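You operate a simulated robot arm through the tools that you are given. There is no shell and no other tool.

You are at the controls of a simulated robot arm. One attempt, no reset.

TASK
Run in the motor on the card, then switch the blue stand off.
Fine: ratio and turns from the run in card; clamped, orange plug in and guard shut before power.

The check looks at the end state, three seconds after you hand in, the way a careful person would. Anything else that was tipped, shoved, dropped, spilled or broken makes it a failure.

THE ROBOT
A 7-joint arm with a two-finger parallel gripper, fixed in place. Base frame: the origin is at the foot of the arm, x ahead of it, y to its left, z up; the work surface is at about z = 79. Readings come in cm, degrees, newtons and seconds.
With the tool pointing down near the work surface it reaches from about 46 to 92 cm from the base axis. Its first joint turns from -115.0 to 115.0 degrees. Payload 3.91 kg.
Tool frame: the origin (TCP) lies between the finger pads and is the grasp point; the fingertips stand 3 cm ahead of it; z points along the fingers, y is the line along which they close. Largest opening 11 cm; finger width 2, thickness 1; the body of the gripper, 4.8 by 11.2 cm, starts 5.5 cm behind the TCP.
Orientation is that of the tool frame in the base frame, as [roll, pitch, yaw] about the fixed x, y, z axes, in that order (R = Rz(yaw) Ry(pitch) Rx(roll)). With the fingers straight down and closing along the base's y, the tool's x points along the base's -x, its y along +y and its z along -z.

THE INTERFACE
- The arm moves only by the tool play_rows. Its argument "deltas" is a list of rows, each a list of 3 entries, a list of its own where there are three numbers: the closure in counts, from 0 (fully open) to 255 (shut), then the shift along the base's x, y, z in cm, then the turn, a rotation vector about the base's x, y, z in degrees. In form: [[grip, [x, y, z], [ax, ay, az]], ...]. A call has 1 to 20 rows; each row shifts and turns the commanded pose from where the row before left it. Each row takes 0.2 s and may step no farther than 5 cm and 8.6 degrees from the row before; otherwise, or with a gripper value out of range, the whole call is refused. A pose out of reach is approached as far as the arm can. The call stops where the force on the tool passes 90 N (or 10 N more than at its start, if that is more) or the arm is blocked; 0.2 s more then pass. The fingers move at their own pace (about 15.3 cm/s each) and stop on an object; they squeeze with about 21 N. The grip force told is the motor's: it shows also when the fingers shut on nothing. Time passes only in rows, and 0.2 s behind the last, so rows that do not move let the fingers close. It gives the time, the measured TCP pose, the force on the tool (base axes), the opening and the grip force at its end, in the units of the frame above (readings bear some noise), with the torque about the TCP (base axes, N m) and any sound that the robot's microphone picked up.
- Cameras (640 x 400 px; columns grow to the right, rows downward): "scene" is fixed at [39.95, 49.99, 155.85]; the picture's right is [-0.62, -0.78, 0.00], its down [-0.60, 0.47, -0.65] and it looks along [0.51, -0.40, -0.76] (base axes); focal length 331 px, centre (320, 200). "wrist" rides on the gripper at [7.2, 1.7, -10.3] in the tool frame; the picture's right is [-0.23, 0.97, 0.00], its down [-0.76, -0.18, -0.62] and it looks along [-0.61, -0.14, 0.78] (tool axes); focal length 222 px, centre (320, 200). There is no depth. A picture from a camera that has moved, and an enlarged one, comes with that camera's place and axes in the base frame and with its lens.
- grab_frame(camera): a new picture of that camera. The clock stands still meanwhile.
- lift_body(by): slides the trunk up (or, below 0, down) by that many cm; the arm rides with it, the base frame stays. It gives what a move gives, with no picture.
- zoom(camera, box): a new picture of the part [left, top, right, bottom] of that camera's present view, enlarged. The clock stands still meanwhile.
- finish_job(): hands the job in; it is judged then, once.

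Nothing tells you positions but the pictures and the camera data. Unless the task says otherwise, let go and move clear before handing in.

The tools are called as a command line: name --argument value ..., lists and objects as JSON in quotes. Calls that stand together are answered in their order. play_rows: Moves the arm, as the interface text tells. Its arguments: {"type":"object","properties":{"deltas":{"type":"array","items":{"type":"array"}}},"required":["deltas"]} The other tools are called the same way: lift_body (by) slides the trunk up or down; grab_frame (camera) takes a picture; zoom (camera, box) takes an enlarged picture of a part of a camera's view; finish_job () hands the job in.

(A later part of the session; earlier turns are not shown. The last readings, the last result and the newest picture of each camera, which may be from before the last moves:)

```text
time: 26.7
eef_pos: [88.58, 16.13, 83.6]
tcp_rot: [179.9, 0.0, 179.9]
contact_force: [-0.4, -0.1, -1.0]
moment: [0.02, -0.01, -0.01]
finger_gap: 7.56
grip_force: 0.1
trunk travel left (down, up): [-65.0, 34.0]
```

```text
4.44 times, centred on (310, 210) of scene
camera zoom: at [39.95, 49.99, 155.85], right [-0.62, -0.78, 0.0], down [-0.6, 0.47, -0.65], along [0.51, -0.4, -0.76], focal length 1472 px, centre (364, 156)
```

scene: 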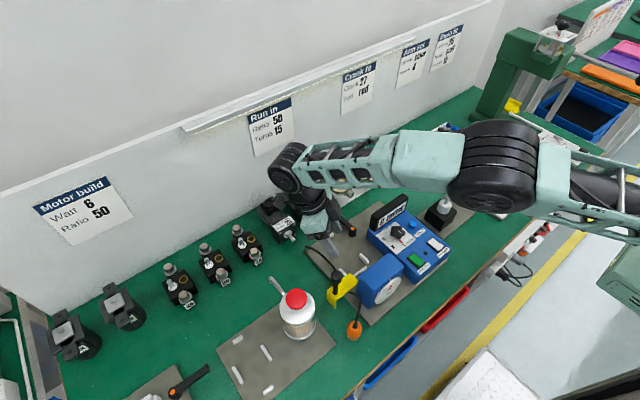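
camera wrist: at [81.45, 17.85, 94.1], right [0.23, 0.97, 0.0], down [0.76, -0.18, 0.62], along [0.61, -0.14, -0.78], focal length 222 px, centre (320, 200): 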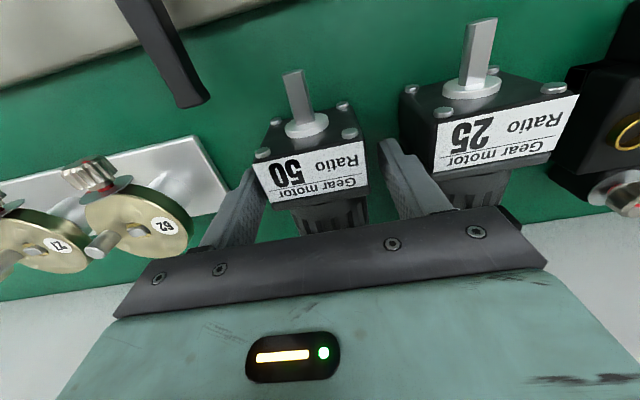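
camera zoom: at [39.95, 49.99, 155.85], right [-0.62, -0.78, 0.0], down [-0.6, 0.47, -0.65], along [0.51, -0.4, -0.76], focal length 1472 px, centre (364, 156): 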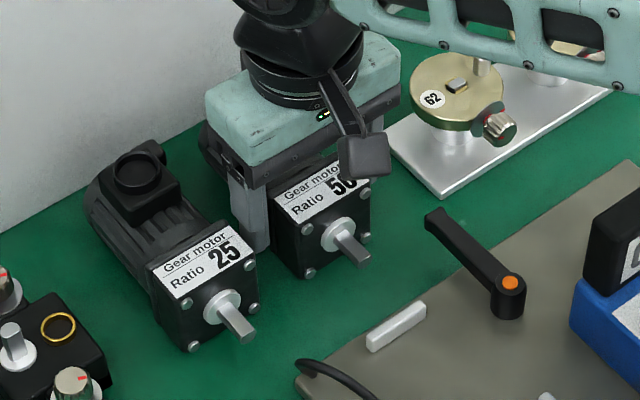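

The fingers straddle the ratio-50 gearbox well. I'll close on it.

play_rows --deltas '[[110, [0, -0.1, 0], [0, 0, 0]], [160, [0, 0, 0], [0, 0, 0]], [255, [0, 0, 0], [0, 0, 0]], [255, [0, 0, 0], [0, 0, 0]], [255, [0, 0, 0], [0, 0, 0]]]'

zoom --camera "wrist" --box '[230, 50, 430, 220]'

```text
time: 27.9
eef_pos: [88.66, 15.99, 83.84]
tcp_rot: [179.9, 0.0, -179.9]
contact_force: [-1.7, -0.8, 1.1]
moment: [-0.3, 0.14, -0.08]
finger_gap: 5.99
grip_force: 20.3
trunk travel left (down, up): [-65.0, 34.0]
```

```text
2.35 times, centred on (330, 135) of wrist
camera zoom: at [81.48, 17.76, 94.12], right [0.23, 0.97, 0.0], down [0.76, -0.18, 0.62], along [0.61, -0.14, -0.78], focal length 523 px, centre (296, 353)
```

zoom: 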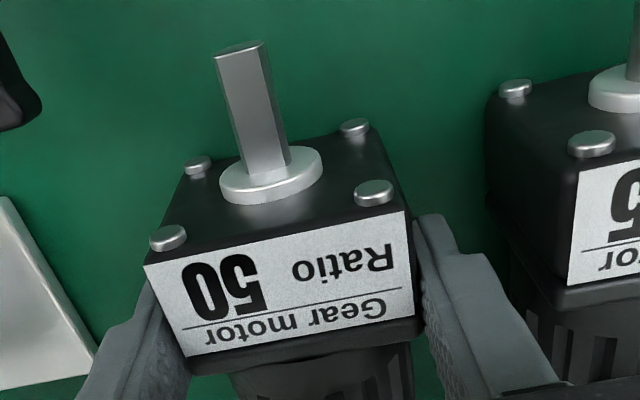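

Gripped at 6.0 cm with 20 N. I'll lift it gently and check it hangs level.

play_rows --deltas '[[255, [0, 0, 0.5], [0, 0, 0]], [255, [0, 0, 0.5], [0, 0, 0]], [255, [0, 0, 1], [0, 0, 0]], [255, [0, 0, 0], [0, 0, 0]]]'

zoom --camera "wrist" --box '[230, 50, 430, 220]'

zoom --camera "scene" --box '[245, 165, 375, 255]'

```text
time: 28.9
eef_pos: [88.69, 15.97, 85.62]
tcp_rot: [179.9, 0.0, 180.0]
contact_force: [0.2, -0.3, -10.2]
moment: [0.01, 0.33, -0.03]
finger_gap: 5.96
grip_force: 20.8
trunk travel left (down, up): [-65.0, 34.0]
```

```text
2.35 times, centred on (330, 135) of wrist
camera zoom: at [81.47, 17.72, 96.09], right [0.23, 0.97, 0.0], down [0.76, -0.18, 0.62], along [0.61, -0.14, -0.78], focal length 523 px, centre (296, 353)
```

zoom: 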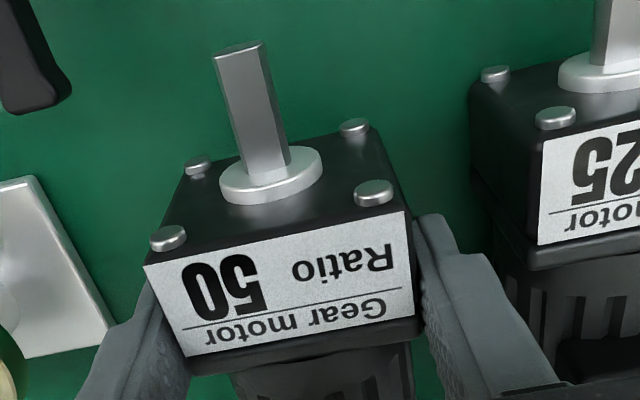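

```text
4.44 times, centred on (310, 210) of scene
camera zoom: at [39.95, 49.99, 155.85], right [-0.62, -0.78, 0.0], down [-0.6, 0.47, -0.65], along [0.51, -0.4, -0.76], focal length 1472 px, centre (364, 156)
```

zoom: 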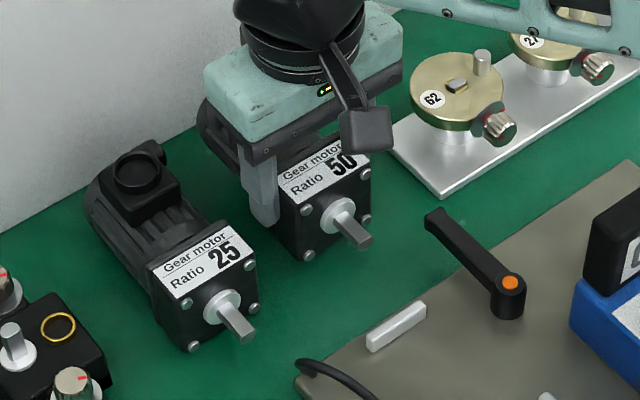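

The motor lifts level, about 1 kg, with no slip. I'll raise it and carry it over the nest, staying high, then check alignment from both cameras before lowering.

play_rows --deltas '[[255, [0, 0, 2], [0, 0, 0]], [255, [0, 0, 2], [0, 0, 0]], [255, [-1, 0.1, 2], [0, 0, 0]], [255, [-2, 0.1, 0], [0, 0, 0]], [255, [-2.5, 0.2, 0], [0, 0, 0]], [255, [-2.5, 0.2, 0], [0, 0, 0]], [255, [-2.5, 0.2, 0], [0, 0, 0]], [255, [-2.5, 0.2, 0], [0, 0, 0]], [255, [-2.5, 0.13, 0], [0, 0, 0]], [255, [-2, 0, 0], [0, 0, 0]], [255, [-2, 0, 0], [0, 0, 0]], [255, [0, 0, 0], [0, 0, 0]], [255, [0, 0, 0], [0, 0, 0]]]'

grab_frame --camera "wrist"

zoom --camera "scene" --box '[290, 200, 420, 310]'

```text
time: 31.7
eef_pos: [69.16, 17.19, 91.68]
tcp_rot: [179.9, -0.2, -180.0]
contact_force: [-0.1, -0.1, -10.5]
moment: [-0.04, 0.31, -0.02]
finger_gap: 5.99
grip_force: 21.0
trunk travel left (down, up): [-65.0, 34.0]
```

```text
taken
camera wrist: at [62.01, 18.93, 102.12], right [0.23, 0.97, 0.0], down [0.76, -0.18, 0.62], along [0.61, -0.14, -0.78], focal length 222 px, centre (320, 200)
```

wrist: 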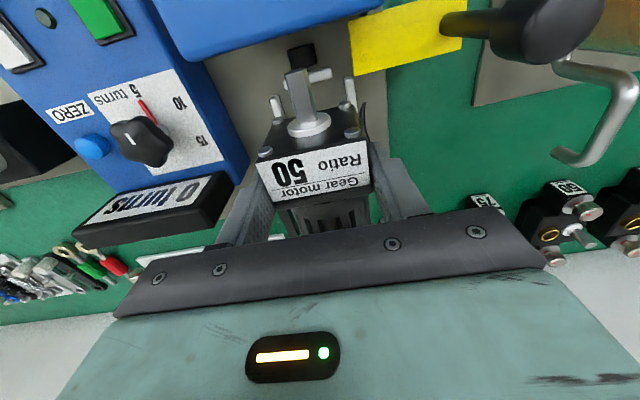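

```text
3.64 times, centred on (355, 255) of scene
camera zoom: at [39.95, 49.99, 155.85], right [-0.62, -0.78, 0.0], down [-0.6, 0.47, -0.65], along [0.51, -0.4, -0.76], focal length 1204 px, centre (193, 0)
```

zoom: 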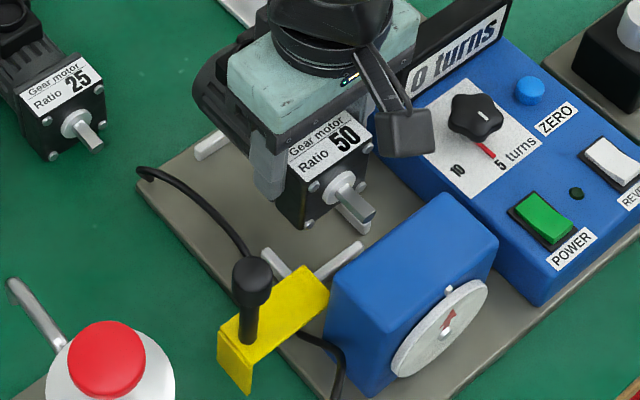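

The motor is hovering above the nest. I'll zoom in to check how the bars and coupling line up with it.

zoom --camera "wrist" --box '[240, 30, 400, 150]'

zoom --camera "scene" --box '[330, 220, 410, 280]'

```text
3.33 times, centred on (320, 90) of wrist
camera zoom: at [62.01, 18.93, 102.12], right [0.23, 0.97, 0.0], down [0.76, -0.18, 0.62], along [0.61, -0.14, -0.78], focal length 740 px, centre (320, 567)
```

zoom: 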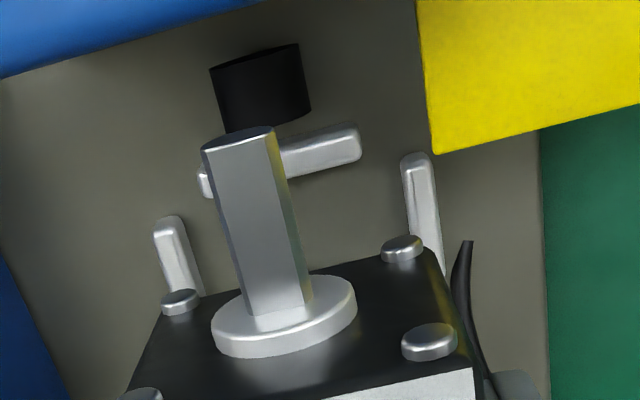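

```text
6.67 times, centred on (370, 250) of scene
camera zoom: at [39.95, 49.99, 155.85], right [-0.62, -0.78, 0.0], down [-0.6, 0.47, -0.65], along [0.51, -0.4, -0.76], focal length 2208 px, centre (-13, -133)
```

zoom: 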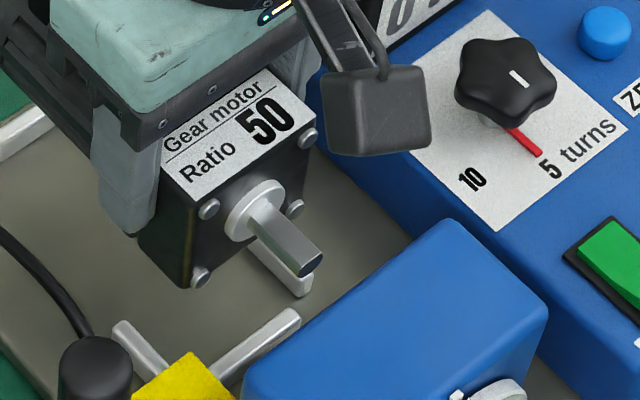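

The motor's shaft lines up with the coupling; it needs to go about 0.45 cm toward the robot and 0.1 cm in −y. I'll correct that and lower to just above the bars.

play_rows --deltas '[[255, [-0.45, -0.08, 0], [0, 0, 0]], [255, [0, 0, -1.5], [0, 0, 0]], [255, [0, 0, -1.5], [0, 0, 0]], [255, [0, 0, -1.3], [0, 0, 0]], [255, [0, 0, 0], [0, 0, 0]], [255, [0, 0, 0], [0, 0, 0]]]'

zoom --camera "wrist" --box '[240, 30, 400, 150]'

zoom --camera "scene" --box '[310, 220, 390, 280]'

```text
time: 33.1
eef_pos: [68.55, 17.1, 87.24]
tcp_rot: [179.9, -0.2, 180.0]
contact_force: [-0.1, -0.3, -9.8]
moment: [0.0, 0.35, 0.02]
finger_gap: 5.97
grip_force: 20.9
trunk travel left (down, up): [-65.0, 34.0]
```

```text
3.33 times, centred on (320, 90) of wrist
camera zoom: at [61.45, 18.89, 97.79], right [0.23, 0.97, 0.0], down [0.76, -0.18, 0.62], along [0.61, -0.14, -0.78], focal length 740 px, centre (320, 567)
```

zoom: 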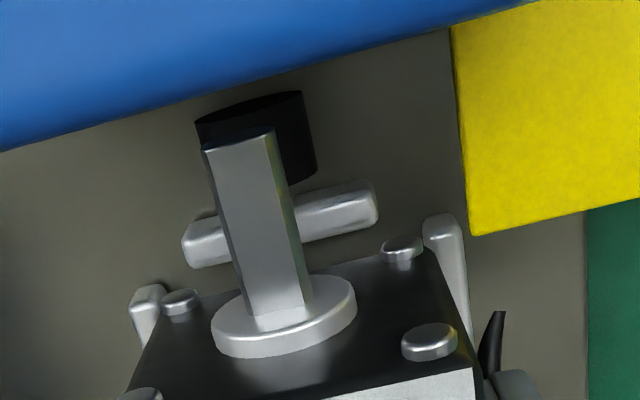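

```text
6.67 times, centred on (350, 250) of scene
camera zoom: at [39.95, 49.99, 155.85], right [-0.62, -0.78, 0.0], down [-0.6, 0.47, -0.65], along [0.51, -0.4, -0.76], focal length 2208 px, centre (120, -133)
```

zoom: 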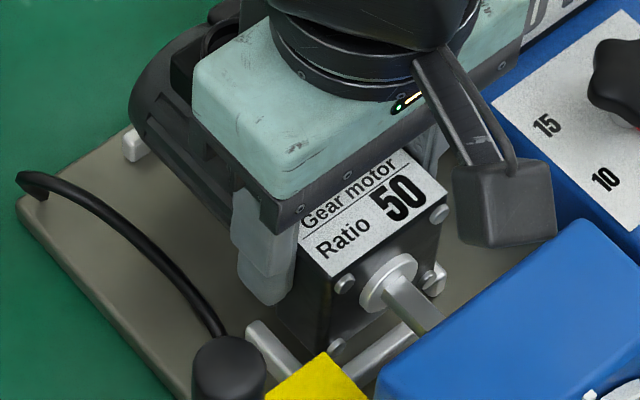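

The motor is centred in y, with about 0.6 cm between its front face and the front bar. I'll nudge 0.25 cm forward and lower slowly, watching the force.

play_rows --deltas '[[255, [-0.25, 0, -0.3], [0, 0, 0]], [255, [0, 0, -0.3], [0, 0, 0]], [255, [0, 0, -0.3], [0, 0, 0]], [255, [0, 0, -0.3], [0, 0, 0]], [255, [0, 0, -0.2], [0, 0, 0]], [255, [0, 0, 0], [0, 0, 0]]]'

zoom --camera "wrist" --box '[240, 30, 400, 150]'

```text
time: 34.5
eef_pos: [68.44, 17.13, 86.0]
tcp_rot: [180.0, -0.1, 179.9]
contact_force: [-0.4, -0.1, -10.7]
moment: [-0.02, 0.33, -0.01]
finger_gap: 6.0
grip_force: 21.2
trunk travel left (down, up): [-65.0, 34.0]
```

```text
3.33 times, centred on (320, 90) of wrist
camera zoom: at [61.3, 18.83, 96.43], right [0.23, 0.97, 0.0], down [0.76, -0.18, 0.62], along [0.61, -0.14, -0.78], focal length 740 px, centre (320, 567)
```

zoom: 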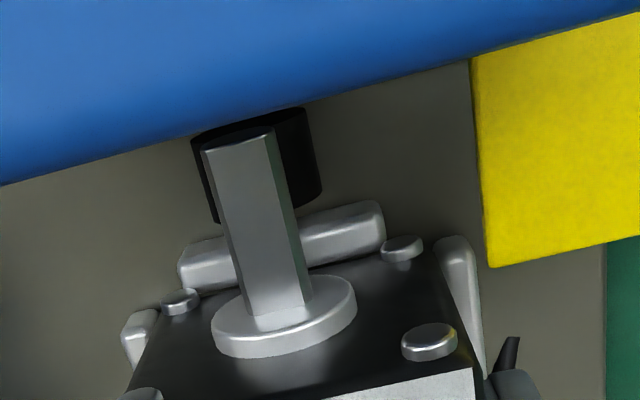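

Still free. Continuing down in small steps.

play_rows --deltas '[[255, [0, 0, -0.2], [0, 0, 0]], [255, [0, 0, -0.2], [0, 0, 0]], [255, [0, 0, -0.2], [0, 0, 0]], [255, [0, 0, -0.1], [0, 0, 0]], [255, [0, 0, 0], [0, 0, 0]]]'

zoom --camera "wrist" --box '[240, 30, 400, 150]'

zoom --camera "scene" --box '[310, 220, 390, 280]'

```text
time: 35.7
eef_pos: [68.63, 17.1, 85.32]
tcp_rot: [179.8, 0.0, -180.0]
contact_force: [5.4, 0.9, -8.6]
moment: [0.01, 0.12, 0.09]
finger_gap: 6.0
grip_force: 21.0
trunk travel left (down, up): [-65.0, 34.0]
```

```text
3.33 times, centred on (320, 90) of wrist
camera zoom: at [61.33, 18.79, 95.71], right [0.23, 0.97, 0.0], down [0.76, -0.18, 0.62], along [0.61, -0.14, -0.78], focal length 740 px, centre (320, 567)
```

zoom: 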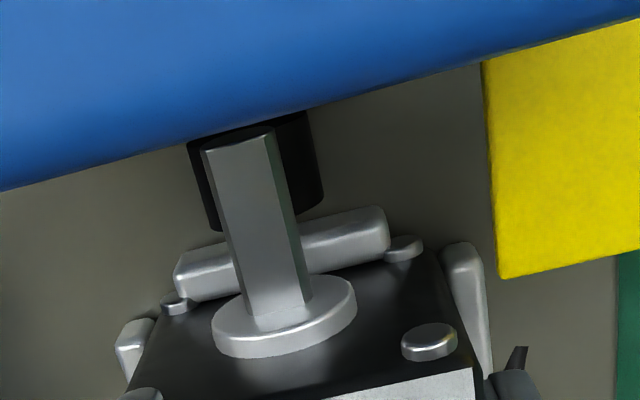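

```text
6.67 times, centred on (350, 250) of scene
camera zoom: at [39.95, 49.99, 155.85], right [-0.62, -0.78, 0.0], down [-0.6, 0.47, -0.65], along [0.51, -0.4, -0.76], focal length 2208 px, centre (120, -133)
```

zoom: 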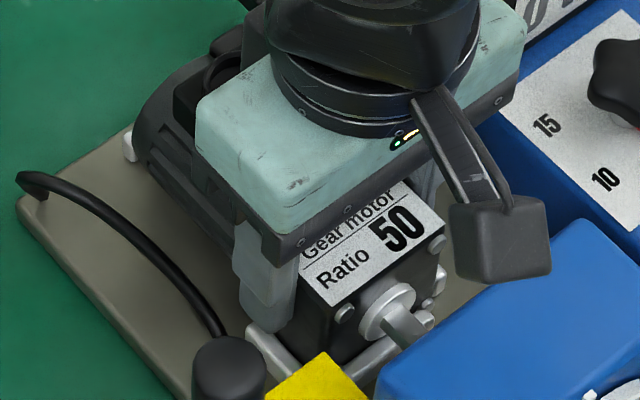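

A light contact: the front lower edge is touching the front bar and pushing back +x 5 N. I'll lift slightly, shift 0.3 cm away from the bar, and lower again.

play_rows --deltas '[[255, [0, 0, 0.4], [0, 0, 0]], [255, [0.3, 0, 0.2], [0, 0, 0]], [255, [0, 0, 0], [0, 0, 0]], [255, [0, 0, -0.3], [0, 0, 0]], [255, [0, 0, -0.3], [0, 0, 0]], [255, [0, 0, 0], [0, 0, 0]]]'

zoom --camera "wrist" --box '[240, 30, 400, 150]'

```text
time: 37.1
eef_pos: [68.61, 17.06, 85.37]
tcp_rot: [180.0, -0.2, 180.0]
contact_force: [-0.4, 0.0, -10.3]
moment: [-0.02, 0.35, 0.01]
finger_gap: 6.0
grip_force: 21.0
trunk travel left (down, up): [-65.0, 34.0]
```

```text
3.33 times, centred on (320, 90) of wrist
camera zoom: at [61.5, 18.8, 95.74], right [0.23, 0.97, 0.0], down [0.76, -0.18, 0.62], along [0.61, -0.14, -0.78], focal length 740 px, centre (320, 567)
```

zoom: 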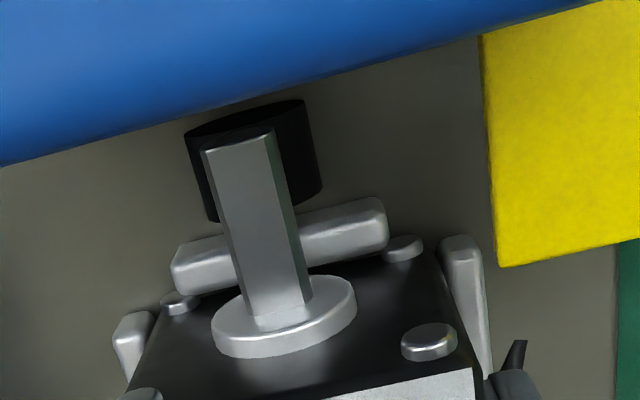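

Free now. Lowering further in small steps.

play_rows --deltas '[[255, [0, 0, -0.15], [0, 0, 0]], [255, [0, 0, -0.15], [0, 0, 0]], [255, [0, 0, -0.1], [0, 0, 0]], [255, [0, 0, 0], [0, 0, 0]]]'

```text
time: 38.1
eef_pos: [68.86, 17.04, 84.99]
tcp_rot: [179.9, 0.0, 180.0]
contact_force: [-1.9, 0.5, -6.5]
moment: [-0.02, -0.01, -0.01]
finger_gap: 5.99
grip_force: 21.0
trunk travel left (down, up): [-65.0, 34.0]
```

The load is partly taken at the motor's rear now. I'll look at whether it's the plate or the rear bar.

zoom --camera "scene" --box '[300, 215, 380, 275]'

zoom --camera "wrist" --box '[240, 30, 400, 150]'

zoom --camera "scene" --box '[310, 215, 350, 245]'

```text
6.67 times, centred on (340, 245) of scene
camera zoom: at [39.95, 49.99, 155.85], right [-0.62, -0.78, 0.0], down [-0.6, 0.47, -0.65], along [0.51, -0.4, -0.76], focal length 2208 px, centre (187, -100)
```

zoom: 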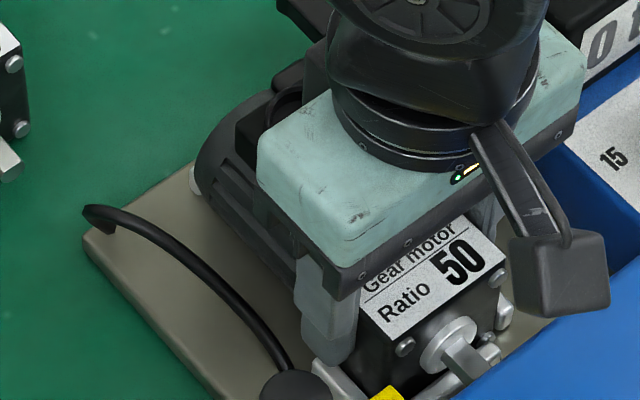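

```text
3.33 times, centred on (320, 90) of wrist
camera zoom: at [61.59, 18.79, 95.36], right [0.23, 0.97, 0.0], down [0.76, -0.18, 0.62], along [0.61, -0.14, -0.78], focal length 740 px, centre (320, 567)
```

zoom: 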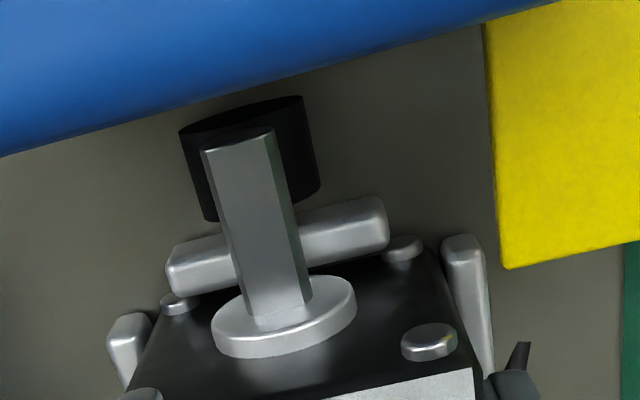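

```text
13.33 times, centred on (330, 230) of scene
camera zoom: at [39.95, 49.99, 155.85], right [-0.62, -0.78, 0.0], down [-0.6, 0.47, -0.65], along [0.51, -0.4, -0.76], focal length 4416 px, centre (187, -200)
```

zoom: 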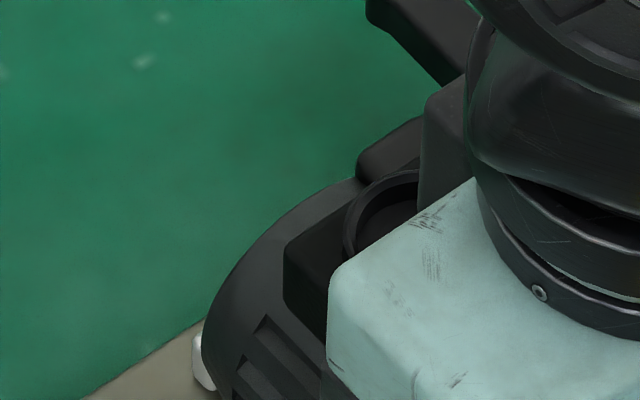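

It may be resting on the rear bar's edge. I'll lift a little, shift 0.15 cm forward and try again.

play_rows --deltas '[[255, [0, 0, 0.4], [0, 0, 0]], [255, [-0.15, 0, 0.1], [0, 0, 0]], [255, [0, 0, 0], [0, 0, 0]], [255, [0, 0, -0.2], [0, 0, 0]], [255, [0, 0, -0.2], [0, 0, 0]], [255, [0, 0, 0], [0, 0, 0]]]'

play_rows --deltas '[[255, [0, 0, -0.1], [0, 0, 0]], [255, [0, 0, 0], [0, 0, 0]]]'

play_rows --deltas '[[255, [0, 0, -0.1], [0, 0, 0]], [255, [0, 0, 0], [0, 0, 0]]]'

```text
time: 39.5
eef_pos: [68.55, 17.07, 85.01]
tcp_rot: [180.0, -0.1, 180.0]
contact_force: [0.0, -0.5, -9.9]
moment: [0.0, 0.34, -0.02]
finger_gap: 5.99
grip_force: 21.3
trunk travel left (down, up): [-65.0, 34.0]
```

```text
time: 40.1
eef_pos: [68.51, 17.01, 84.97]
tcp_rot: [179.9, 0.0, -179.9]
contact_force: [-0.7, 0.6, -5.0]
moment: [0.01, -0.06, -0.01]
finger_gap: 6.01
grip_force: 20.8
trunk travel left (down, up): [-65.0, 34.0]
```

```text
time: 40.7
eef_pos: [68.66, 17.08, 84.95]
tcp_rot: [179.9, 0.1, 180.0]
contact_force: [-2.9, -1.7, 7.2]
moment: [-0.39, -0.26, -0.15]
finger_gap: 5.97
grip_force: 21.2
trunk travel left (down, up): [-65.0, 34.0]
```

The motor now sits on the plate, whose edge looks about 1.2 cm thick, which matches the height. I'll ease the pressure and slide it gently forward to feel for the front stop.

play_rows --deltas '[[255, [0, 0, 0.1], [0, 0, 0]], [255, [-0.1, 0, 0], [0, 0, 0]], [255, [0, 0, 0], [0, 0, 0]]]'

play_rows --deltas '[[255, [-0.1, 0, 0], [0, 0, 0]], [255, [0, 0, 0], [0, 0, 0]]]'

zoom --camera "wrist" --box '[240, 30, 400, 150]'

```text
time: 41.5
eef_pos: [68.51, 17.03, 84.91]
tcp_rot: [179.9, 0.1, -179.9]
contact_force: [6.5, -0.5, 4.1]
moment: [-0.33, -0.5, 0.2]
finger_gap: 5.98
grip_force: 20.5
trunk travel left (down, up): [-65.0, 34.0]
```

```text
time: 42.1
eef_pos: [68.44, 17.1, 84.81]
tcp_rot: [179.9, 0.1, 180.0]
contact_force: [9.6, -2.5, 5.5]
moment: [-0.41, -0.3, 0.19]
finger_gap: 6.0
grip_force: 20.5
trunk travel left (down, up): [-65.0, 34.0]
```

```text
3.33 times, centred on (320, 90) of wrist
camera zoom: at [61.3, 18.8, 95.32], right [0.23, 0.97, 0.0], down [0.76, -0.18, 0.62], along [0.61, -0.14, -0.78], focal length 740 px, centre (320, 567)
```

zoom: 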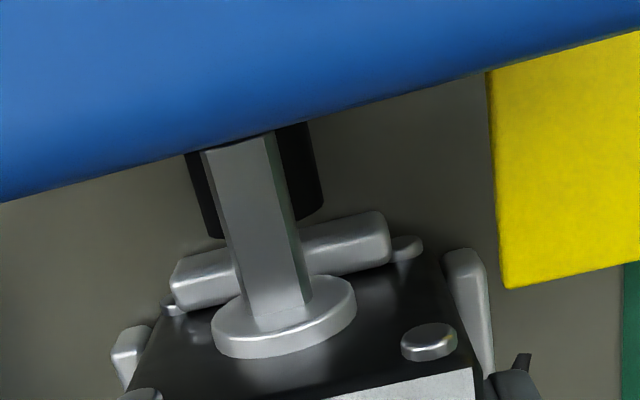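

The shaft appears to lie over the coupling rather than inside it, so I'm not sure the motor is fully down. I'll zoom on the plate edge and bars to check the real plate thickness.

zoom --camera "scene" --box '[300, 230, 350, 265]'

zoom --camera "scene" --box '[330, 245, 390, 285]'

zoom --camera "wrist" --box '[270, 50, 370, 125]'

zoom --camera "scene" --box '[325, 270, 425, 330]'

```text
11.43 times, centred on (325, 248) of scene
camera zoom: at [39.95, 49.99, 155.85], right [-0.62, -0.78, 0.0], down [-0.6, 0.47, -0.65], along [0.51, -0.4, -0.76], focal length 3785 px, centre (263, -343)
```

zoom: 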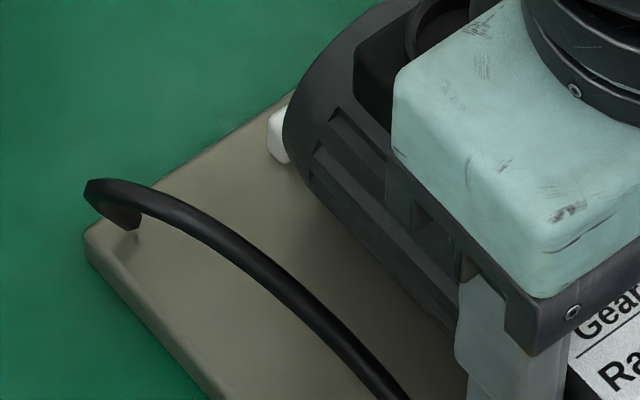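

```text
10.00 times, centred on (360, 265) of scene
camera zoom: at [39.95, 49.99, 155.85], right [-0.62, -0.78, 0.0], down [-0.6, 0.47, -0.65], along [0.51, -0.4, -0.76], focal length 3312 px, centre (-80, -450)
```

zoom: 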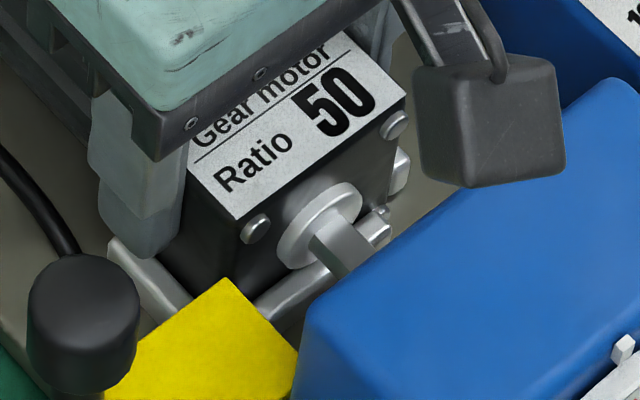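

```text
5.33 times, centred on (320, 88) of wrist
camera zoom: at [61.3, 18.8, 95.32], right [0.23, 0.97, 0.0], down [0.76, -0.18, 0.62], along [0.61, -0.14, -0.78], focal length 1185 px, centre (320, 800)
```

zoom: 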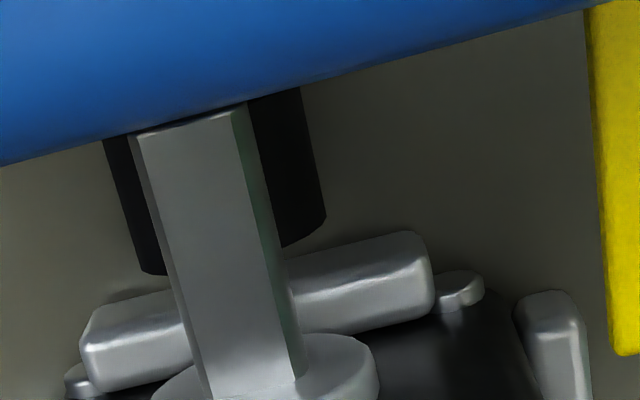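

```text
6.40 times, centred on (375, 300) of scene
camera zoom: at [39.95, 49.99, 155.85], right [-0.62, -0.78, 0.0], down [-0.6, 0.47, -0.65], along [0.51, -0.4, -0.76], focal length 2120 px, centre (-32, -440)
```

zoom: 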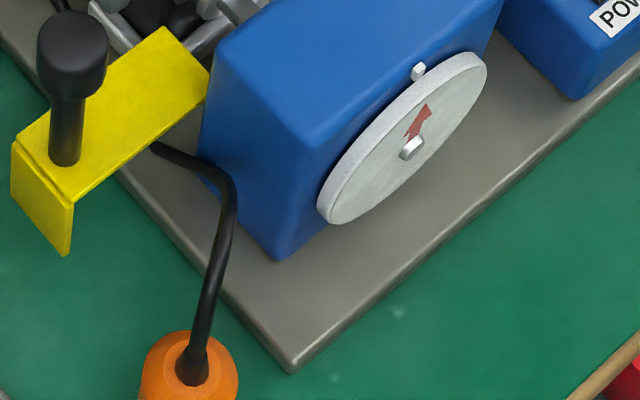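

The side-bar gap (about 5.9 cm) is nearly the gearbox width, so the motor may be perched on a bar rather than seated. I'll lift a bit, shift 0.5 cm back, and feel how low it goes.

play_rows --deltas '[[255, [0, 0, 0.5], [0, 0, 0]], [255, [0, 0, 0.5], [0, 0, 0]], [255, [0.4, 0, 0], [0, 0, 0]], [255, [0.3, 0, 0], [0, 0, 0]], [255, [0, 0, -0.4], [0, 0, 0]], [255, [0, 0, -0.3], [0, 0, 0]], [255, [0, 0, -0.2], [0, 0, 0]], [255, [0, 0, 0], [0, 0, 0]]]'

play_rows --deltas '[[255, [0, 0, -0.1], [0, 0, 0]], [255, [0, 0, 0], [0, 0, 0]]]'

play_rows --deltas '[[255, [0, 0, -0.1], [0, 0, 0]], [255, [0, 0, 0], [0, 0, 0]]]'

```text
time: 43.9
eef_pos: [68.87, 17.13, 85.14]
tcp_rot: [179.9, 0.1, -180.0]
contact_force: [-15.3, -6.2, 8.4]
moment: [-0.7, -0.05, 0.12]
finger_gap: 5.97
grip_force: 20.9
trunk travel left (down, up): [-65.0, 34.0]
```

```text
time: 44.5
eef_pos: [68.99, 17.05, 85.13]
tcp_rot: [180.0, 0.1, 180.0]
contact_force: [-12.7, -4.3, 13.3]
moment: [-0.46, 0.23, 0.05]
finger_gap: 6.01
grip_force: 21.3
trunk travel left (down, up): [-65.0, 34.0]
```

```text
time: 45.1
eef_pos: [69.21, 17.07, 84.94]
tcp_rot: [180.0, 0.1, -180.0]
contact_force: [-5.9, -5.0, 17.2]
moment: [-0.48, 0.06, 0.0]
finger_gap: 5.99
grip_force: 21.2
trunk travel left (down, up): [-65.0, 34.0]
```

The floor height is the same further back, and the rear bar now pushes back, so the motor is sitting on the plate between front and rear bars with roughly 0.4 cm of play. I'll centre it, then release and check it visually.

play_rows --deltas '[[255, [0, 0, 0.1], [0, 0, 0]], [255, [-0.3, 0, 0], [0, 0, 0]], [255, [0, 0, 0], [0, 0, 0]], [255, [0, 0, 0], [0, 0, 0]]]'

zoom --camera "wrist" --box '[240, 30, 400, 150]'

zoom --camera "scene" --box '[300, 215, 380, 275]'

```text
time: 46.1
eef_pos: [68.78, 17.12, 84.88]
tcp_rot: [179.9, 0.1, -180.0]
contact_force: [7.2, 0.7, 7.5]
moment: [-0.45, -0.2, 0.18]
finger_gap: 6.01
grip_force: 20.8
trunk travel left (down, up): [-65.0, 34.0]
```

```text
3.33 times, centred on (320, 90) of wrist
camera zoom: at [61.67, 18.82, 95.33], right [0.23, 0.97, 0.0], down [0.76, -0.18, 0.62], along [0.61, -0.14, -0.78], focal length 740 px, centre (320, 567)
```

zoom: 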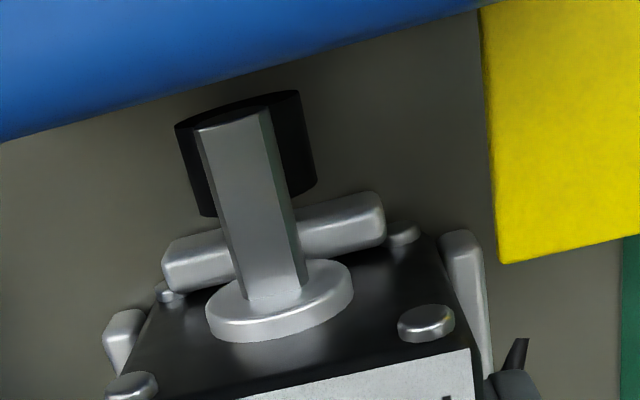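

```text
6.67 times, centred on (340, 245) of scene
camera zoom: at [39.95, 49.99, 155.85], right [-0.62, -0.78, 0.0], down [-0.6, 0.47, -0.65], along [0.51, -0.4, -0.76], focal length 2208 px, centre (187, -100)
```

zoom: 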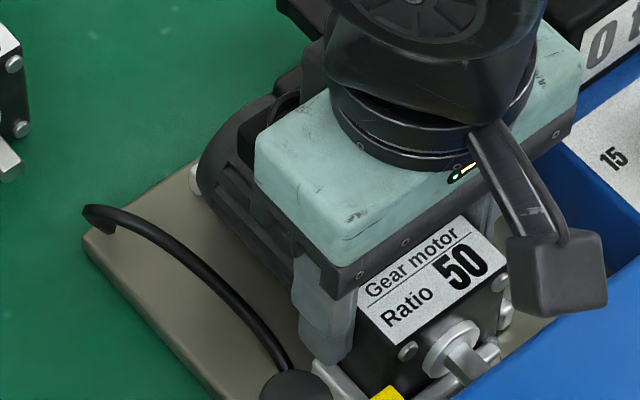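

I'll release the motor, rise clear, and look at how it's sitting.

play_rows --deltas '[[200, [0, 0, 0], [0, 0, 0]], [80, [0, 0, 0], [0, 0, 0]], [80, [0, 0, 0], [0, 0, 0]], [80, [0, 0, 1], [0, 0, 0]], [80, [0, 0, 2], [0, 0, 0]], [80, [0, 0, 4], [0, 0, 0]], [80, [0, 0, 4], [0, 0, 0]], [80, [0, 0, 4], [0, 0, 0]], [80, [0, 0, 0], [0, 0, 0]]]'

grab_frame --camera "wrist"

zoom --camera "scene" --box '[300, 205, 400, 275]'

```text
time: 48.1
eef_pos: [68.75, 17.09, 100.03]
tcp_rot: [180.0, -0.1, 179.9]
contact_force: [-1.0, 0.2, 0.1]
moment: [0.02, 0.01, -0.02]
finger_gap: 7.52
grip_force: 0.0
trunk travel left (down, up): [-65.0, 34.0]
```

```text
taken
camera wrist: at [61.63, 18.77, 110.45], right [0.23, 0.97, 0.0], down [0.76, -0.18, 0.62], along [0.61, -0.14, -0.78], focal length 222 px, centre (320, 200)
```

wrist: 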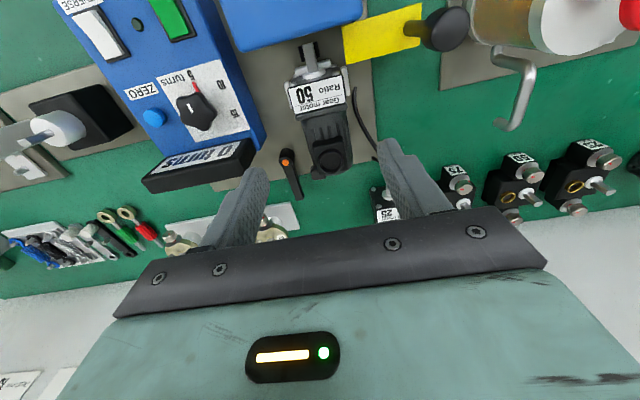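

```text
5.71 times, centred on (350, 240) of scene
camera zoom: at [39.95, 49.99, 155.85], right [-0.62, -0.78, 0.0], down [-0.6, 0.47, -0.65], along [0.51, -0.4, -0.76], focal length 1892 px, centre (149, -29)
```

zoom: 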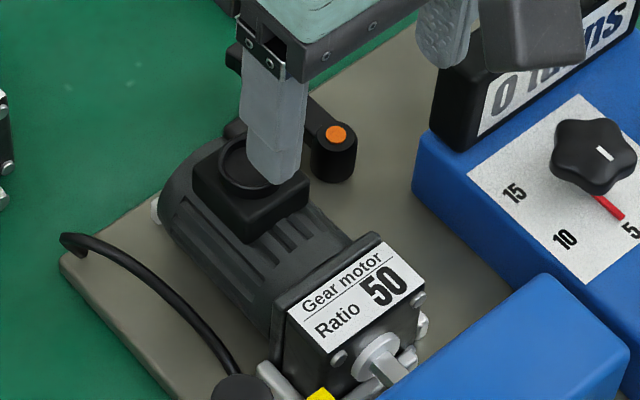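

The motor is sitting in the nest. I'll zoom in on it from above.

zoom --camera "wrist" --box '[260, 30, 400, 120]'

zoom --camera "wrist" --box '[250, 100, 390, 200]'

```text
4.44 times, centred on (330, 75) of wrist
camera zoom: at [61.63, 18.77, 110.45], right [0.23, 0.97, 0.0], down [0.76, -0.18, 0.62], along [0.61, -0.14, -0.78], focal length 987 px, centre (276, 756)
```

zoom: 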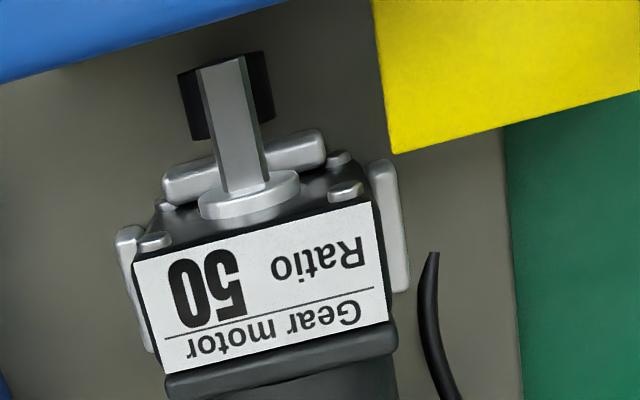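

```text
4.00 times, centred on (320, 150) of wrist
camera zoom: at [61.63, 18.77, 110.45], right [0.23, 0.97, 0.0], down [0.76, -0.18, 0.62], along [0.61, -0.14, -0.78], focal length 888 px, centre (320, 400)
```

zoom: 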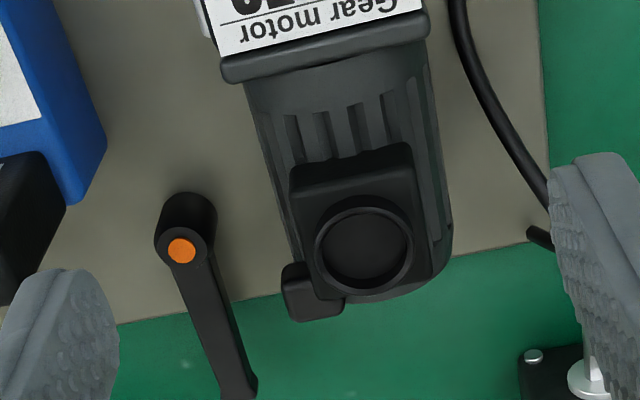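

The gearbox lies between the side bars from above, but the shaft looks higher than the coupling. I'll get a low diagonal view to see whether the motor's base is flat on the plate.

play_rows --deltas '[[120, [0.4, 0.55, 0], [0, 0, -8.5]], [160, [0.4, 0.55, 0], [0, 0, -8.5]], [200, [0.4, 0.55, 0], [0, 0, -8.5]], [200, [0.4, 0.55, 0], [0, 0, -8.5]], [200, [0.4, 0.55, 0], [0, 0, -8.5]], [200, [0.4, 0.55, 0], [0, 0, -8.5]], [200, [0.4, 0.55, 0], [0, 0, -8.5]], [200, [0.4, 0.55, 0], [0, 0, -8.5]], [200, [0.4, 0.55, 0], [0, 0, -8.5]], [200, [0.4, 0.55, 0], [0, 0, -8.5]], [200, [0.4, 0.55, 0], [0, 0, -8.5]], [200, [0.4, 0.55, 0], [0, 0, -8.5]], [200, [0.4, 0.55, 0], [0, 0, -8.5]], [200, [0.4, 0.55, 0], [0, 0, -8.5]], [200, [0.4, 0.55, 0], [0, 0, -8.5]], [200, [0.4, 0.55, 0], [0, 0, -8.5]], [200, [0, 0, -2], [-4.25, 7.15, 0]], [200, [0, 0, -3], [-4.25, 7.15, 0]], [200, [0, 0, -3], [-4.25, 7.15, 0]], [200, [0, 0, 0], [0, 0, 0]]]'

grab_frame --camera "wrist"

zoom --camera "wrist" --box '[280, 70, 440, 180]'

```text
time: 52.3
eef_pos: [73.82, 24.9, 91.78]
tcp_rot: [-173.9, 24.4, 45.2]
contact_force: [0.6, 0.1, 0.0]
moment: [0.01, 0.02, 0.02]
finger_gap: 2.37
grip_force: 0.1
out of reach, approached as far as the arm can: row 19
trunk travel left (down, up): [-65.0, 34.0]
```

```text
taken
camera wrist: at [83.38, 30.63, 98.13], right [0.51, -0.86, 0.0], down [-0.38, -0.23, 0.9], along [-0.77, -0.46, -0.45], focal length 222 px, centre (320, 200)
```

wrist: 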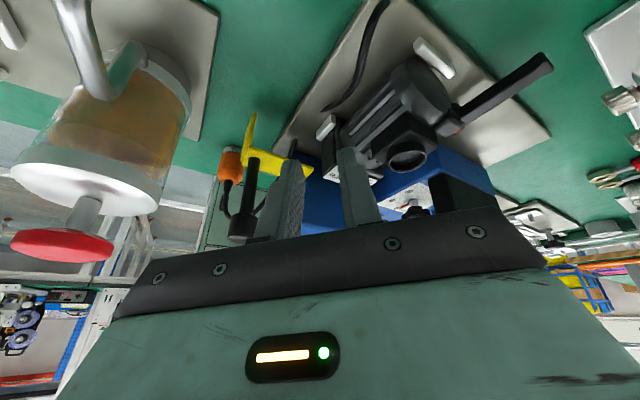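

```text
3.64 times, centred on (360, 125) of wrist
camera zoom: at [83.38, 30.63, 98.13], right [0.51, -0.86, 0.0], down [-0.38, -0.23, 0.9], along [-0.77, -0.46, -0.45], focal length 808 px, centre (174, 473)
```

zoom: 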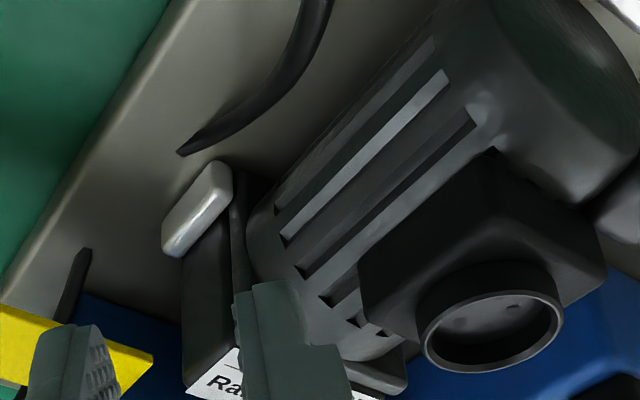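

The flange reaches down to plate level beside the bar, so the motor is properly down on the plate. Next is the clamp lever: its hub is near (75.8, 10.3) and it points +x; swinging it toward +y would run into the motor, so it most likely turns clockwise toward −y. I'll straighten up and move beside the lever with closed fingers.

play_rows --deltas '[[255, [0, 0, 3], [4.25, -7.15, 0]], [255, [0, 0, 3], [4.25, -7.15, 0]], [255, [0, 0, 1], [4.25, -7.15, 0]], [255, [1.5, -1, 0], [0, 0, -8.5]], [255, [1.5, -2, 0], [0, 0, -8.5]], [255, [1.5, -2, 0], [0, 0, -8.5]], [255, [1.5, -2, 0], [0, 0, -8.5]], [255, [1.0, -2, 0], [0, 0, -8.5]], [255, [0.5, -1.5, 0], [0, 0, -1.5]], [255, [0, 0, 0], [0, 0, 0]]]'

grab_frame --camera "wrist"

grab_frame --camera "scene"

```text
time: 54.5
eef_pos: [81.39, 14.58, 98.98]
tcp_rot: [180.0, 0.1, 0.0]
contact_force: [-0.1, -0.1, 0.1]
moment: [0.02, -0.03, 0.01]
finger_gap: 0.0
grip_force: 21.4
trunk travel left (down, up): [-65.0, 34.0]
```

```text
taken
camera wrist: at [88.74, 12.98, 109.35], right [-0.23, -0.97, 0.0], down [-0.76, 0.18, 0.62], along [-0.61, 0.14, -0.78], focal length 222 px, centre (320, 200)
```

wrist: 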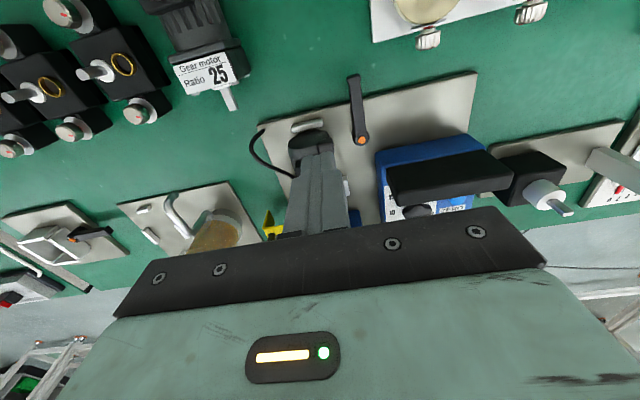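

```text
taken
```

scene: 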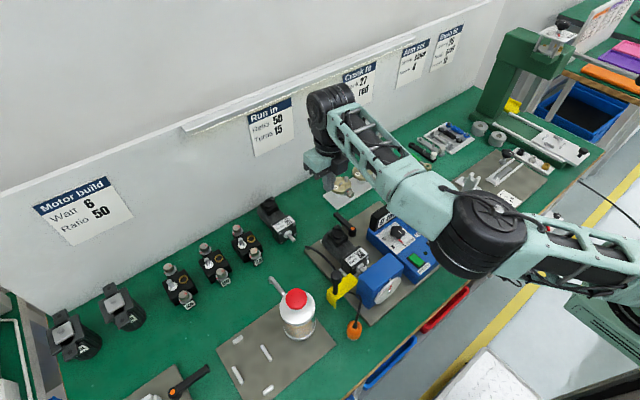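

Yaw 0 works, and the lever lies along y ≈ 10.15. I'll lower the closed fingertips on its +y side near the tip.

play_rows --deltas '[[255, [-0.3, -2.2, -2], [0, 0, 0]], [255, [0, 0, -4], [0, 0, 0]], [255, [0, 0, -4], [0, 0, 0]], [255, [0, 0, -3], [0, 0, 0]], [255, [0, 0, -1.5], [0, 0, 0]], [255, [0, 0, -1.2], [0, 0, 0]], [255, [0, 0, 0], [0, 0, 0]]]'

grab_frame --camera "wrist"

zoom --camera "scene" --box '[290, 180, 400, 260]'

```text
time: 56.1
eef_pos: [81.03, 12.37, 83.36]
tcp_rot: [179.8, -0.1, 0.0]
contact_force: [0.1, -0.1, -0.3]
moment: [-0.01, -0.03, 0.03]
finger_gap: 0.01
grip_force: 20.9
trunk travel left (down, up): [-65.0, 34.0]
```

```text
taken
camera wrist: at [88.43, 10.76, 93.75], right [-0.23, -0.97, 0.0], down [-0.76, 0.18, 0.62], along [-0.61, 0.14, -0.78], focal length 222 px, centre (320, 200)
```

wrist: 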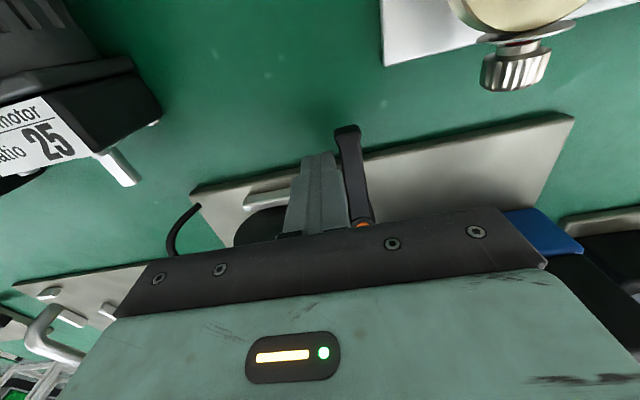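

```text
5.00 times, centred on (345, 220) of scene
camera zoom: at [39.95, 49.99, 155.85], right [-0.62, -0.78, 0.0], down [-0.6, 0.47, -0.65], along [0.51, -0.4, -0.76], focal length 1656 px, centre (195, 100)
```

zoom: 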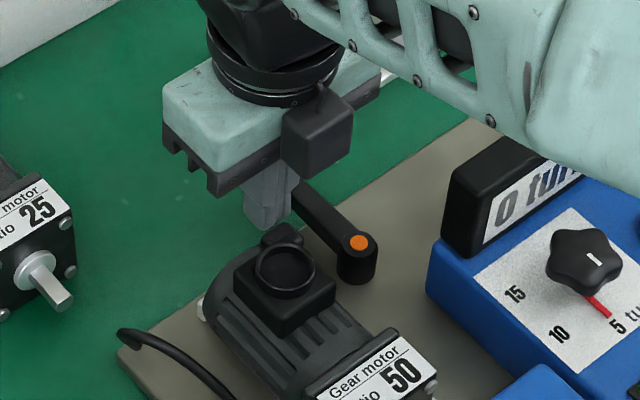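

The closed fingertips are right beside the lever. I'll push gently toward −y and watch the force.

play_rows --deltas '[[255, [0, -0.3, 0], [0, 0, 0]], [255, [0, -0.3, 0], [0, 0, 0]], [255, [0, -0.3, 0], [0, 0, 0]], [255, [0, 0, 0], [0, 0, 0]]]'

zoom --camera "wrist" --box '[260, 100, 420, 230]'

```text
time: 57.1
eef_pos: [81.15, 11.45, 83.18]
tcp_rot: [179.8, 0.0, 0.1]
contact_force: [0.3, 0.9, 0.0]
moment: [0.06, -0.01, 0.05]
finger_gap: 0.0
grip_force: 21.1
trunk travel left (down, up): [-65.0, 34.0]
```

```text
3.08 times, centred on (340, 165) of wrist
camera zoom: at [88.46, 9.85, 93.67], right [-0.23, -0.97, 0.0], down [-0.76, 0.18, 0.62], along [-0.61, 0.14, -0.78], focal length 684 px, centre (258, 308)
```

zoom: 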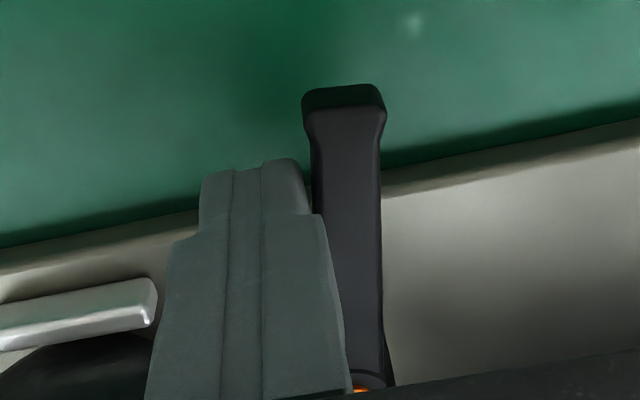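

Contact is just beginning. I'll push a little further.

play_rows --deltas '[[255, [0, -0.2, 0], [0, 0, 0]], [255, [0, -0.2, 0], [0, 0, 0]], [255, [0, -0.2, 0], [0, 0, 0]], [255, [0, 0, 0], [0, 0, 0]]]'

zoom --camera "wrist" --box '[260, 100, 420, 230]'

```text
time: 58.1
eef_pos: [81.18, 10.88, 83.19]
tcp_rot: [179.9, 0.1, 0.0]
contact_force: [-0.3, 0.2, -0.4]
moment: [-0.03, -0.05, 0.01]
finger_gap: 0.0
grip_force: 20.9
trunk travel left (down, up): [-65.0, 34.0]
```

```text
3.08 times, centred on (340, 165) of wrist
camera zoom: at [88.46, 9.16, 93.66], right [-0.23, -0.97, 0.0], down [-0.76, 0.18, 0.62], along [-0.61, 0.14, -0.78], focal length 684 px, centre (258, 308)
```

zoom: 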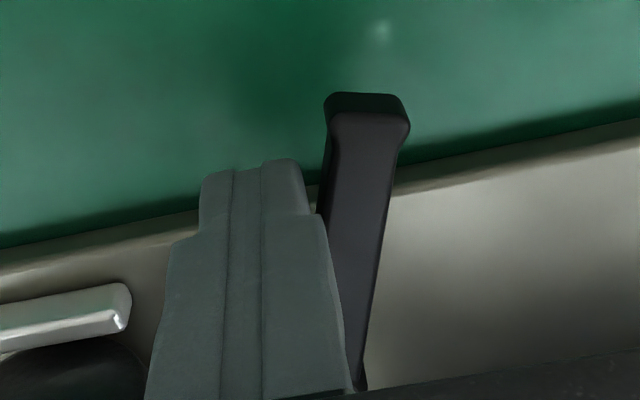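

The lever turns freely clockwise with almost no force. I'll follow its arc further, checking partway.

play_rows --deltas '[[255, [0.015, -0.925, 0], [0, 0, 0]], [255, [-0.145, -0.925, 0], [0, 0, 0]], [255, [-0.31, -0.89, 0], [0, 0, 0]], [255, [-0.45, -0.82, 0], [0, 0, 0]], [255, [0, 0, 0], [0, 0, 0]]]'

zoom --camera "wrist" --box '[220, 60, 460, 230]'

zoom --camera "scene" --box '[290, 180, 400, 260]'

```text
time: 59.3
eef_pos: [80.27, 7.27, 83.2]
tcp_rot: [179.9, 0.0, 0.1]
contact_force: [-0.1, 1.1, -0.2]
moment: [0.03, 0.0, -0.02]
finger_gap: 0.0
grip_force: 21.4
trunk travel left (down, up): [-65.0, 34.0]
```

```text
2.35 times, centred on (340, 145) of wrist
camera zoom: at [87.51, 5.61, 93.58], right [-0.23, -0.97, 0.0], down [-0.76, 0.18, 0.62], along [-0.61, 0.14, -0.78], focal length 523 px, centre (273, 329)
```

zoom: 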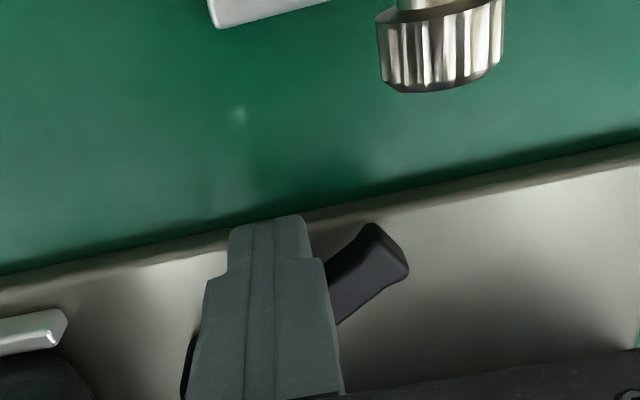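

```text
5.00 times, centred on (345, 220) of scene
camera zoom: at [39.95, 49.99, 155.85], right [-0.62, -0.78, 0.0], down [-0.6, 0.47, -0.65], along [0.51, -0.4, -0.76], focal length 1656 px, centre (195, 100)
```

zoom: 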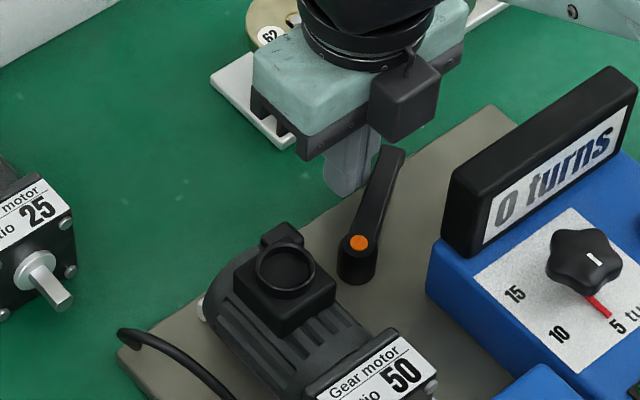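

The lever has swung about 55° and moves easily. I'll continue the arc to about 90° and feel for a stop.

play_rows --deltas '[[255, [-0.59, -0.73, 0], [0, 0, 0]], [255, [-0.71, -0.61, 0], [0, 0, 0]], [255, [-0.8, -0.48, 0], [0, 0, 0]], [255, [0, 0, 0], [0, 0, 0]]]'

zoom --camera "scene" --box '[290, 180, 400, 260]'

```text
time: 60.3
eef_pos: [78.44, 5.75, 83.28]
tcp_rot: [-179.9, -0.4, 0.1]
contact_force: [27.8, 17.5, -2.2]
moment: [0.35, -0.45, -0.02]
finger_gap: 0.0
grip_force: 20.6
trunk travel left (down, up): [-65.0, 34.0]
```

```text
5.00 times, centred on (345, 220) of scene
camera zoom: at [39.95, 49.99, 155.85], right [-0.62, -0.78, 0.0], down [-0.6, 0.47, -0.65], along [0.51, -0.4, -0.76], focal length 1656 px, centre (195, 100)
```

zoom: 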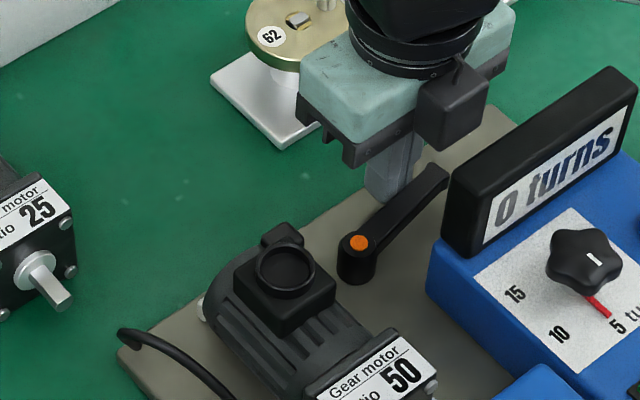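

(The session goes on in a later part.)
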